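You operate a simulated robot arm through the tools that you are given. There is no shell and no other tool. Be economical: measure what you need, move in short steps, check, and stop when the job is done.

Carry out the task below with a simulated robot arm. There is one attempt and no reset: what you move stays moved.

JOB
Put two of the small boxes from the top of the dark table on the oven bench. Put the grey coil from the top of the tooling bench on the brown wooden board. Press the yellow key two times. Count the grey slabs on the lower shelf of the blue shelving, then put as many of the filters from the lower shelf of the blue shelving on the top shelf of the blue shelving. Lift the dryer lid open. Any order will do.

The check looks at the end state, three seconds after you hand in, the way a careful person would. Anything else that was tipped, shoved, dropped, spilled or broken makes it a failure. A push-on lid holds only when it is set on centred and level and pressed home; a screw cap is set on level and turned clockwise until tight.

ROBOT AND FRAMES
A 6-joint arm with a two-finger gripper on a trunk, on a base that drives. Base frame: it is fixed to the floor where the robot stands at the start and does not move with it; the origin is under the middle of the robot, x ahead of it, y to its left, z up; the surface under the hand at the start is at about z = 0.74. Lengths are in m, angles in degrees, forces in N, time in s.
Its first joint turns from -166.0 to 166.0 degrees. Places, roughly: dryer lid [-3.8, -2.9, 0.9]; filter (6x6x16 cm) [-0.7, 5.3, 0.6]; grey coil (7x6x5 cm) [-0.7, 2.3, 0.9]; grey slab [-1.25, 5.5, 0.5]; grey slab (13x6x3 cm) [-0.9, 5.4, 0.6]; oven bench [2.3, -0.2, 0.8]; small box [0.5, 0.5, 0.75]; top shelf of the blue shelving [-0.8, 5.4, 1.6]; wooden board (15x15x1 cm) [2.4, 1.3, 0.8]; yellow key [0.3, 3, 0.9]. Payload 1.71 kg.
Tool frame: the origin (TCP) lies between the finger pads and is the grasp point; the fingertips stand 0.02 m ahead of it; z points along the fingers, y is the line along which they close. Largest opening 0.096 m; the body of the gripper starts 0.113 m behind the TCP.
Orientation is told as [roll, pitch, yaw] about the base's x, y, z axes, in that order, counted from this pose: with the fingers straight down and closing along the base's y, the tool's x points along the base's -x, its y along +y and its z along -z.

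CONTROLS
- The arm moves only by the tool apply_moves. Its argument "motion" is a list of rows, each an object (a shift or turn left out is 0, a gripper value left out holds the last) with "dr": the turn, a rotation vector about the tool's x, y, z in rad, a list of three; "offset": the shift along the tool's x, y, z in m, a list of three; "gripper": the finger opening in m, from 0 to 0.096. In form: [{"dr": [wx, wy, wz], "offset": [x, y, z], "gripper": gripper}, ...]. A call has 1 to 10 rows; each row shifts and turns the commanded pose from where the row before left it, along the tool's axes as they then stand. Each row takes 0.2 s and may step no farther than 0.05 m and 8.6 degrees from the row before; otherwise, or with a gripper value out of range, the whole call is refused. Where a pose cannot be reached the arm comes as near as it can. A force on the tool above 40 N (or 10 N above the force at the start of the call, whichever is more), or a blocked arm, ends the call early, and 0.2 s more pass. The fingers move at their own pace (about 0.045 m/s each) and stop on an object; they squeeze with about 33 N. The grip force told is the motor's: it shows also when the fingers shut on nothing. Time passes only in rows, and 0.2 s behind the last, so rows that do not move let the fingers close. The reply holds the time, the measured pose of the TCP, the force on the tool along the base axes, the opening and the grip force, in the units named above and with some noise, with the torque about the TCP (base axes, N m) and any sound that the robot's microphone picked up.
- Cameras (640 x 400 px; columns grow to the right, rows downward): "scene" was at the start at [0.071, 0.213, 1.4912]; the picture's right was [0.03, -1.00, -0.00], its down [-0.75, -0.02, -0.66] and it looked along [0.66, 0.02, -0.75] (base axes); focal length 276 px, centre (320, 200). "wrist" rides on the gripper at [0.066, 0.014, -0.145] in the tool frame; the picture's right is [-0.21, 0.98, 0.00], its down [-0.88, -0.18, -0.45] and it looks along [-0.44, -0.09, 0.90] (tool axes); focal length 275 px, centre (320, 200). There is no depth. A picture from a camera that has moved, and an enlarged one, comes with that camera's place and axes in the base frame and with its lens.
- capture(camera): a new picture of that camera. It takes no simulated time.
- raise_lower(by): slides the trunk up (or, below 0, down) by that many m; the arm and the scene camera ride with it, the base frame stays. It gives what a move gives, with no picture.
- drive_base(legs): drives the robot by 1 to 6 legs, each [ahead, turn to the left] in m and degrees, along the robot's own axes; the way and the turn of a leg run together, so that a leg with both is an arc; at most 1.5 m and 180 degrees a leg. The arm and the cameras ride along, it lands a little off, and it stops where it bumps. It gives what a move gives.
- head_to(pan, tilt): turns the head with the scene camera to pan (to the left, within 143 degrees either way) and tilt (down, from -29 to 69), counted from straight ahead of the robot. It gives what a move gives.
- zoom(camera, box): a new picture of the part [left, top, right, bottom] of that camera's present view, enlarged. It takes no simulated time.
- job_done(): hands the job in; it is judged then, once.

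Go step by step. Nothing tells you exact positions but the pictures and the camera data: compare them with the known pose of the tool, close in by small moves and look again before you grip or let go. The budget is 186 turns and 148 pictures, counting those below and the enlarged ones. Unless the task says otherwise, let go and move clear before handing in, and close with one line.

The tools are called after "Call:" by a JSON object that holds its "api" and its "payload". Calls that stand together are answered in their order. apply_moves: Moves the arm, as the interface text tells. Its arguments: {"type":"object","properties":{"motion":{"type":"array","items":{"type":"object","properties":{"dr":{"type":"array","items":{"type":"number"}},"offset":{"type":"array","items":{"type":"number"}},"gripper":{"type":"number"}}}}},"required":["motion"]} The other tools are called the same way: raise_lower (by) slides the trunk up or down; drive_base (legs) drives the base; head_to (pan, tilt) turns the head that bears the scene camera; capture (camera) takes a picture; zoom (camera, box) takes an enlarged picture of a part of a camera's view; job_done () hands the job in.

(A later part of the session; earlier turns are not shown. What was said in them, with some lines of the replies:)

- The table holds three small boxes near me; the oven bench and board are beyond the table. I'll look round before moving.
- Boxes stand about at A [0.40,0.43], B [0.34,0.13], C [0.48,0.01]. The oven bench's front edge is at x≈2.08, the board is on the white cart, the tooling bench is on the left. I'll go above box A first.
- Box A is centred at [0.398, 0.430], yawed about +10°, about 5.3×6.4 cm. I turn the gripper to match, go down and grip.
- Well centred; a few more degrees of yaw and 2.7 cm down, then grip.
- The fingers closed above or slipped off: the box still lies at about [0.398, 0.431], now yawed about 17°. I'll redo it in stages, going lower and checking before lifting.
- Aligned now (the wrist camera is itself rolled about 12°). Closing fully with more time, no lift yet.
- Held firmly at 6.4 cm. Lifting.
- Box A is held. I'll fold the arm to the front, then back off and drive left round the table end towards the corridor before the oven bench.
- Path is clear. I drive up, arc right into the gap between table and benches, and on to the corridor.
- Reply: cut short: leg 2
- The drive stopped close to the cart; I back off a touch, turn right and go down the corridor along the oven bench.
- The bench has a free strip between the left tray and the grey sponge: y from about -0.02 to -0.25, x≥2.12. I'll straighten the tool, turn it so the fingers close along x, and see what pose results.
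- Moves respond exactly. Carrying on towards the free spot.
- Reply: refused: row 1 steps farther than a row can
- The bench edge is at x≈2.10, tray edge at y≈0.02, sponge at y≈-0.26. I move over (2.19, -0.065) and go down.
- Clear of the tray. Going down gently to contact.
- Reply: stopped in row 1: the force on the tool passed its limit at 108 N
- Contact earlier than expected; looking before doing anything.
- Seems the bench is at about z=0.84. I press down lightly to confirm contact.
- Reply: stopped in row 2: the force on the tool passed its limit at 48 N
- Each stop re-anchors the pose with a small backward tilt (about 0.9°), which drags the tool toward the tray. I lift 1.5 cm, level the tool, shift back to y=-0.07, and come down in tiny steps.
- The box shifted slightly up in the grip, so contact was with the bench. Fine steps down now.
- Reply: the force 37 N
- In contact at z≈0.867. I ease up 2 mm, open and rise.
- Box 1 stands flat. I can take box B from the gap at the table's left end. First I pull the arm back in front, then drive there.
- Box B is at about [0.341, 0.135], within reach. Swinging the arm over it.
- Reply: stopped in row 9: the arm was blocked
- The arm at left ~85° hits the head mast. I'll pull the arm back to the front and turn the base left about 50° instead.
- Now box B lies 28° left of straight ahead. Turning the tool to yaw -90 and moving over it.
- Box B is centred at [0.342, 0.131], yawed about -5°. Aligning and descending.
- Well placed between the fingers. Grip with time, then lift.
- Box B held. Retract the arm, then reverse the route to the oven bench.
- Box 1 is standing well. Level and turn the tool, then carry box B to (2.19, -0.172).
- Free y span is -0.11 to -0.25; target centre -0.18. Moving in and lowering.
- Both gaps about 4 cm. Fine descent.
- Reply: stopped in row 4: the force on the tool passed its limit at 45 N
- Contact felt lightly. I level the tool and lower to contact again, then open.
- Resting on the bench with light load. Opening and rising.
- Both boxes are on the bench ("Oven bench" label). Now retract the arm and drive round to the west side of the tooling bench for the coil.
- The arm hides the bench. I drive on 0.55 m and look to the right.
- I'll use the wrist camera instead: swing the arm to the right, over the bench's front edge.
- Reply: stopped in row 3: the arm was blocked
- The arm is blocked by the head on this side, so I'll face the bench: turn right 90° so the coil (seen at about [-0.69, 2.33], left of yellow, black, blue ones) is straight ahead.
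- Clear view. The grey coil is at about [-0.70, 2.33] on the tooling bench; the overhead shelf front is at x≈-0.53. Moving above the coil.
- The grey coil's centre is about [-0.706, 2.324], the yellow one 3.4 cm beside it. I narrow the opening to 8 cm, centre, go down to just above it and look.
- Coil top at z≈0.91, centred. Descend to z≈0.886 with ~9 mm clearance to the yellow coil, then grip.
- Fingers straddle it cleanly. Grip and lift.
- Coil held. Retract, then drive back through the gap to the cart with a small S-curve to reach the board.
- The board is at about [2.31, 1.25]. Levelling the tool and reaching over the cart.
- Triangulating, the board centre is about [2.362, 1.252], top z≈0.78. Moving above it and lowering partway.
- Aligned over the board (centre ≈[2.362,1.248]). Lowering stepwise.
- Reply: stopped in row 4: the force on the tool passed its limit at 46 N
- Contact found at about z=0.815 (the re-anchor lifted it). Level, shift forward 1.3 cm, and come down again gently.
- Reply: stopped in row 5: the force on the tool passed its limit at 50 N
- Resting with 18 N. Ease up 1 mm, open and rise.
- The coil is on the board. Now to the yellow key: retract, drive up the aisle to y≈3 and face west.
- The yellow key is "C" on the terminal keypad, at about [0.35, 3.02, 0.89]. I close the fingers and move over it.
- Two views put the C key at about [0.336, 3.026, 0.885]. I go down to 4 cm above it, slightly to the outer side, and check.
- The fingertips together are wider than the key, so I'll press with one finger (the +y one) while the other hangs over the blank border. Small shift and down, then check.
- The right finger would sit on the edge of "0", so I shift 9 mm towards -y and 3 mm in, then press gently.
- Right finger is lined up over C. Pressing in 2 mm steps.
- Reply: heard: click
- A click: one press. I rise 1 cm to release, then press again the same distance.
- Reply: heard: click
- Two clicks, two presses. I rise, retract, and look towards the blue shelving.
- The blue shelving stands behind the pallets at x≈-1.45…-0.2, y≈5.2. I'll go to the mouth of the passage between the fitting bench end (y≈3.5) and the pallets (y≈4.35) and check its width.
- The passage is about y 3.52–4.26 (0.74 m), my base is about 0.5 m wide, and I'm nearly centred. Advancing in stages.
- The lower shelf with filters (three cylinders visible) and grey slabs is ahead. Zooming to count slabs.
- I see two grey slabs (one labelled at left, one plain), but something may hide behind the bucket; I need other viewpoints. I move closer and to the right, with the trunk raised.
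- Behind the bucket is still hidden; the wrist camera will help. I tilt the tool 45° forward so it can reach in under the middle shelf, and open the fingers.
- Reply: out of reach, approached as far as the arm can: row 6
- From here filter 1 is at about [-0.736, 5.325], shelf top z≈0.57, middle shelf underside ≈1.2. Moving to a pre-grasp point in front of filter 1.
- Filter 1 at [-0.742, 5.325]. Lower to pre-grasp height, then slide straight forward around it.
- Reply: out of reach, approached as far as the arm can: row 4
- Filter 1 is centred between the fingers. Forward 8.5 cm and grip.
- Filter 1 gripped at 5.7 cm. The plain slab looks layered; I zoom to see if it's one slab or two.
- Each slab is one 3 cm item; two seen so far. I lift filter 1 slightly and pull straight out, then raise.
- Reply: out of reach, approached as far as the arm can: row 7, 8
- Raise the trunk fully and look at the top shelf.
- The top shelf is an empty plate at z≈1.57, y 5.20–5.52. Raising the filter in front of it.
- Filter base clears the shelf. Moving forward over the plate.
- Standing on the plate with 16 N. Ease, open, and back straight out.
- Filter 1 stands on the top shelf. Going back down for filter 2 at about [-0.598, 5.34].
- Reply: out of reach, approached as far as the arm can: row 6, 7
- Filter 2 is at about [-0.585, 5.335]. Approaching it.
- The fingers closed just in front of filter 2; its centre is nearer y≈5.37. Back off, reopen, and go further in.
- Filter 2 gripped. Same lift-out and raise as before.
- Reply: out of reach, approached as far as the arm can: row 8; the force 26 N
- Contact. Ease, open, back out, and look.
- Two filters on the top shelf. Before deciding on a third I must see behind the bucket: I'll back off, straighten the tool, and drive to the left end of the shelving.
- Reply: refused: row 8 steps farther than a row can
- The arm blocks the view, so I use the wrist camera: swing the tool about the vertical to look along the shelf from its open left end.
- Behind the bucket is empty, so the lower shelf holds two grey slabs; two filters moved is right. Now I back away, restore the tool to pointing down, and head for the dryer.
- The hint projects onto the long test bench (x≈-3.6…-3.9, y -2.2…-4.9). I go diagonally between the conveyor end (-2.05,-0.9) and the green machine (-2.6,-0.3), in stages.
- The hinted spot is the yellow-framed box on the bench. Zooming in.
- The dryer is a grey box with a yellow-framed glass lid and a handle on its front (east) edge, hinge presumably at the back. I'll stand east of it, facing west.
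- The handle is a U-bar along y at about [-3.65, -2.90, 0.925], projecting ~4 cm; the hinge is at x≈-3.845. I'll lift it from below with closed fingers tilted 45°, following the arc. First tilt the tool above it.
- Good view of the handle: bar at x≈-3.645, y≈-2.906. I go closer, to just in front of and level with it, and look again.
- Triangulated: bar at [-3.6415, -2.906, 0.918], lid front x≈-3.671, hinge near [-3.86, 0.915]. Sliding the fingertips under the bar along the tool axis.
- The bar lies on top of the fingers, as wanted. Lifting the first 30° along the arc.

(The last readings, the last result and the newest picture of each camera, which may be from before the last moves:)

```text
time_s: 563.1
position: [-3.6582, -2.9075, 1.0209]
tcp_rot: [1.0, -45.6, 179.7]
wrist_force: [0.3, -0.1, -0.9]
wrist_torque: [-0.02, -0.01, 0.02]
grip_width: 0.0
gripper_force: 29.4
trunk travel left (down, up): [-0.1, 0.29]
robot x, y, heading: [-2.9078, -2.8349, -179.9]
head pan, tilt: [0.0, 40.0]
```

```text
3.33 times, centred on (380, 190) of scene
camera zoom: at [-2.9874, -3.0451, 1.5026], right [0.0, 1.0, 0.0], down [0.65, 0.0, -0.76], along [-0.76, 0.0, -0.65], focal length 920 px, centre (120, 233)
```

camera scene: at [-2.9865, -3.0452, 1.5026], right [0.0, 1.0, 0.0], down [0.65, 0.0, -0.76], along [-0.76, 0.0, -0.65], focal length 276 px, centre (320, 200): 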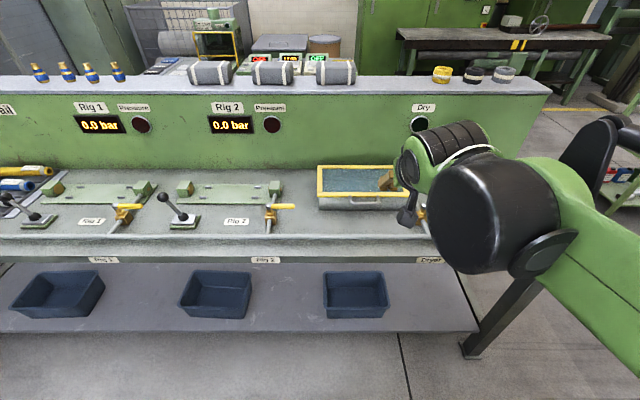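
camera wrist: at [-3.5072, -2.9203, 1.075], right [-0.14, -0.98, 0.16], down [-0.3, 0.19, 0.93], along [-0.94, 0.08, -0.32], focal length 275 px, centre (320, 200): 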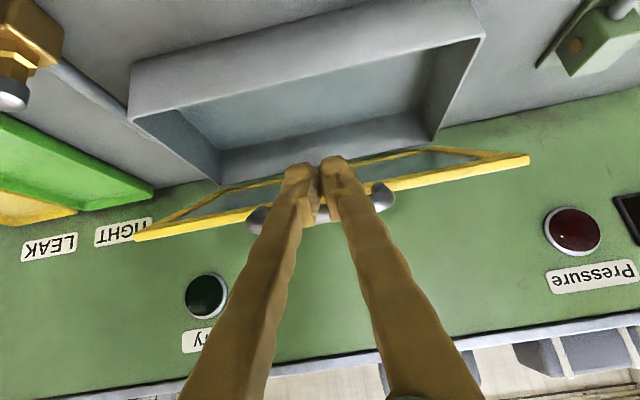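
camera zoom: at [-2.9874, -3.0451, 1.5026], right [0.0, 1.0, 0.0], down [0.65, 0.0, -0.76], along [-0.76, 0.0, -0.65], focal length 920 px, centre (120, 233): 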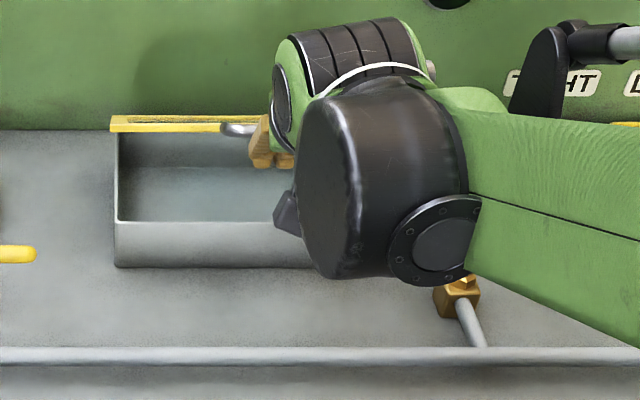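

The lid is opening nicely. Continuing to about 75°.

Call:
{"api": "apply_moves", "payload": {"motion": [{"offset": [-0.0283, 0, -0.0043]}, {"offset": [-0.0283, 0, -0.0043]}, {"offset": [-0.0283, 0, 0.0033]}, {"offset": [-0.0283, 0, 0.0033]}, {"offset": [-0.0264, 0, 0.0105]}, {"offset": [-0.0264, 0, 0.0105]}, {}]}}

Call:
{"api": "capture", "payload": {"camera": "wrist"}}

Call:
{"api": "zoom", "payload": {"camera": "scene", "box": [300, 100, 460, 220]}}

```text
time_s: 564.7
position: [-3.7873, -2.909, 1.1258]
tcp_rot: [1.0, -45.5, 179.6]
wrist_force: [0.0, -0.4, -0.5]
wrist_torque: [-0.01, 0.01, 0.01]
grip_width: 0.0
gripper_force: 29.5
trunk travel left (down, up): [-0.1, 0.29]
robot x, y, heading: [-2.9052, -2.8353, -179.9]
head pan, tilt: [0.0, 40.0]
```

```text
29 pictures are left
camera wrist: at [-3.6372, -2.9207, 1.1797], right [-0.14, -0.98, 0.16], down [-0.3, 0.19, 0.93], along [-0.94, 0.08, -0.32], focal length 275 px, centre (320, 200)
```

wrist: 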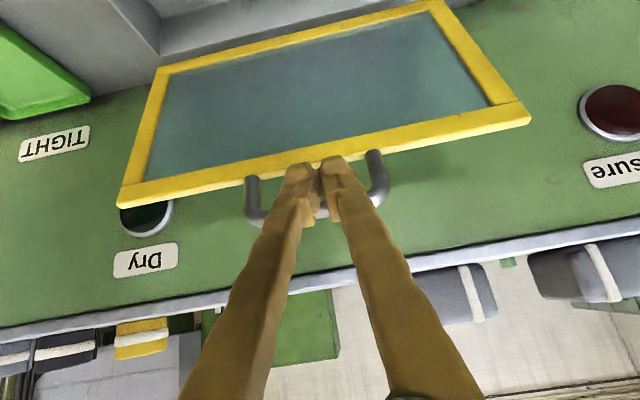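

```text
3.33 times, centred on (380, 160) of scene
camera zoom: at [-2.9879, -3.0451, 1.5026], right [0.0, 1.0, 0.0], down [0.65, 0.0, -0.76], along [-0.76, 0.0, -0.65], focal length 920 px, centre (120, 333)
```

zoom: 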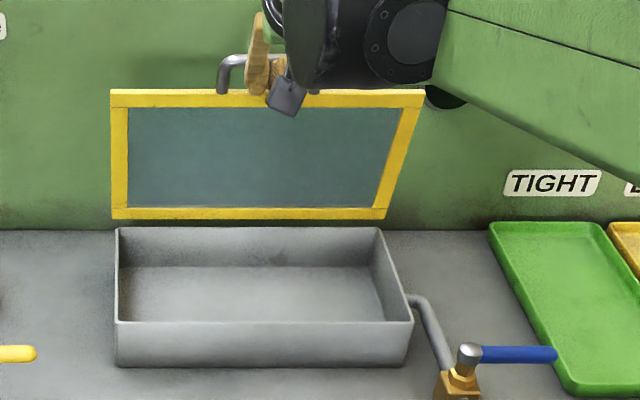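

Continue past vertical.

Call:
{"api": "apply_moves", "payload": {"motion": [{"offset": [-0.0227, 0, 0.0165]}, {"offset": [-0.0227, 0, 0.0165]}, {"offset": [-0.012, 0, 0.0137]}, {"offset": [-0.012, 0, 0.0137]}, {}]}}

Call:
{"api": "capture", "payload": {"camera": "wrist"}}

Call:
{"api": "zoom", "payload": {"camera": "scene", "box": [300, 100, 460, 220]}}

```text
time_s: 565.8
position: [-3.8517, -2.908, 1.1501]
tcp_rot: [1.1, -46.2, 179.5]
wrist_force: [1.0, 0.2, 0.9]
wrist_torque: [0.01, 0.09, 0.01]
grip_width: 0.0
gripper_force: 30.2
trunk travel left (down, up): [-0.1, 0.29]
robot x, y, heading: [-2.9067, -2.8343, -180.1]
head pan, tilt: [0.0, 40.0]
stopped in row 5: the force on the tool passed its limit at 51 N (the readings are from after the stop); the commanded pose is now the measured one
```

```text
27 pictures are left
camera wrist: at [-3.7014, -2.9209, 1.2016], right [-0.14, -0.98, 0.16], down [-0.29, 0.2, 0.94], along [-0.95, 0.08, -0.31], focal length 275 px, centre (320, 200)
```

wrist: 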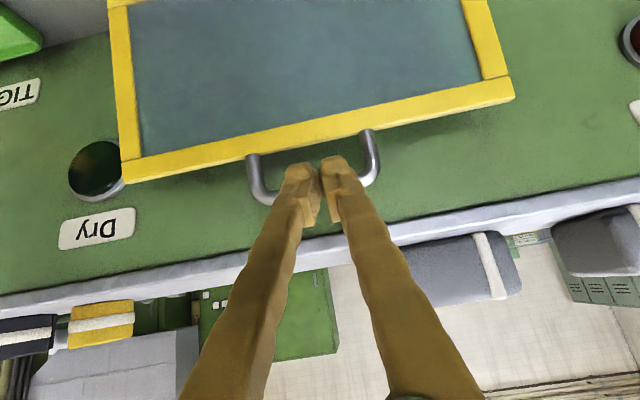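

```text
3.33 times, centred on (380, 160) of scene
camera zoom: at [-2.9821, -3.0449, 1.503], right [0.0, 1.0, 0.0], down [0.65, 0.0, -0.76], along [-0.76, 0.0, -0.65], focal length 920 px, centre (120, 333)
```

zoom: 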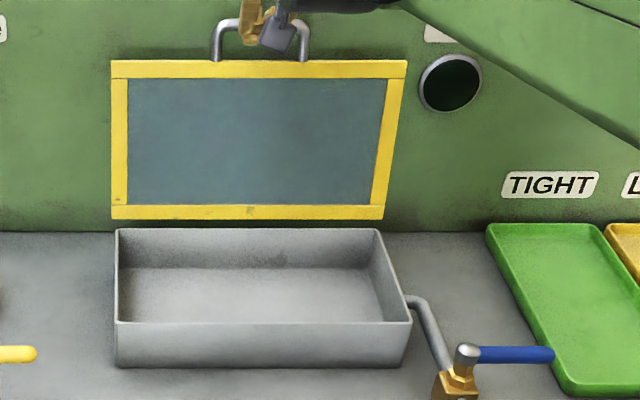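

It reached its stop. I draw the fingers straight back off the bar and see if the lid stays.

Call:
{"api": "apply_moves", "payload": {"motion": [{"offset": [0.01, 0, -0.01]}, {"offset": [0.02, 0, -0.02]}, {"offset": [0.03, 0, -0.03]}, {"offset": [0.03, 0, -0.03]}, {}, {}, {}]}}

Call:
{"api": "capture", "payload": {"camera": "wrist"}}

Call:
{"api": "zoom", "payload": {"camera": "scene", "box": [300, 100, 460, 220]}}

```text
time_s: 567.4
position: [-3.7313, -2.9088, 1.1424]
tcp_rot: [1.1, -46.0, 179.5]
wrist_force: [0.2, 0.4, 1.1]
wrist_torque: [0.02, -0.02, 0.04]
grip_width: 0.0
gripper_force: 29.8
trunk travel left (down, up): [-0.1, 0.29]
robot x, y, heading: [-2.9094, -2.8353, -179.9]
head pan, tilt: [0.0, 40.0]
```

```text
25 pictures are left
camera wrist: at [-3.5798, -2.9206, 1.1953], right [-0.14, -0.98, 0.16], down [-0.29, 0.2, 0.94], along [-0.95, 0.08, -0.31], focal length 275 px, centre (320, 200)
```

wrist: 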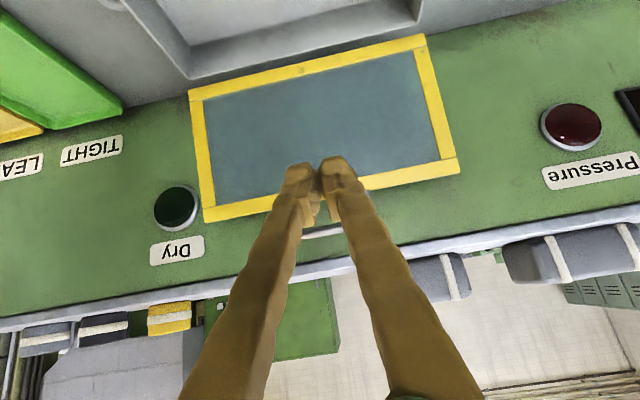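

```text
3.33 times, centred on (380, 160) of scene
camera zoom: at [-2.9876, -3.0451, 1.5026], right [0.0, 1.0, 0.0], down [0.65, 0.0, -0.76], along [-0.76, 0.0, -0.65], focal length 920 px, centre (120, 333)
```

zoom: 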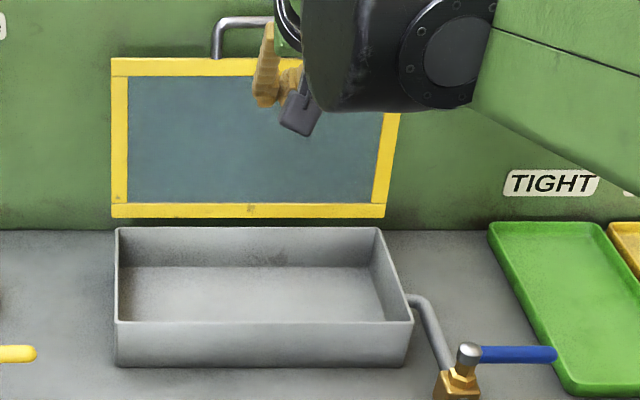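

The lid stays open past vertical. Moving clear and checking a last time.

Call:
{"api": "apply_moves", "payload": {"motion": [{"offset": [0.033, 0, -0.033]}, {"offset": [0.033, 0, -0.033]}, {"offset": [0.033, 0, -0.033]}, {"offset": [0.033, 0, -0.033]}, {"offset": [0.033, 0, -0.033]}, {}, {}, {}, {}]}}

Call:
{"api": "capture", "payload": {"camera": "scene"}}

```text
time_s: 569.4
position: [-3.4989, -2.9061, 1.1383]
tcp_rot: [1.1, -46.1, 179.5]
wrist_force: [0.2, 0.6, 0.8]
wrist_torque: [0.02, -0.03, 0.0]
grip_width: 0.0
gripper_force: 29.3
trunk travel left (down, up): [-0.1, 0.29]
robot x, y, heading: [-2.9081, -2.8393, -179.9]
head pan, tilt: [0.0, 40.0]
```

```text
23 pictures are left
camera scene: at [-2.9876, -3.0451, 1.5025], right [0.0, 1.0, 0.0], down [0.65, 0.0, -0.76], along [-0.76, 0.0, -0.65], focal length 276 px, centre (320, 200)
```

scene: 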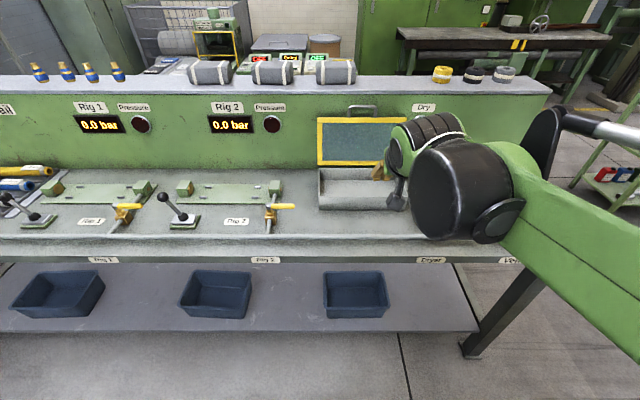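

The dryer lid stands open, the arm is clear, and every part of the job is done, so I'm handing in.

Call:
{"api": "job_done", "payload": {}}

```text
The job is handed in.
```

All five parts of the job are done and handed in: two boxes are on the oven bench, the grey coil is on the board, the yellow key was pressed twice with two clicks heard, two filters are on the top shelf to match the two slabs I counted, and the dryer lid is open.
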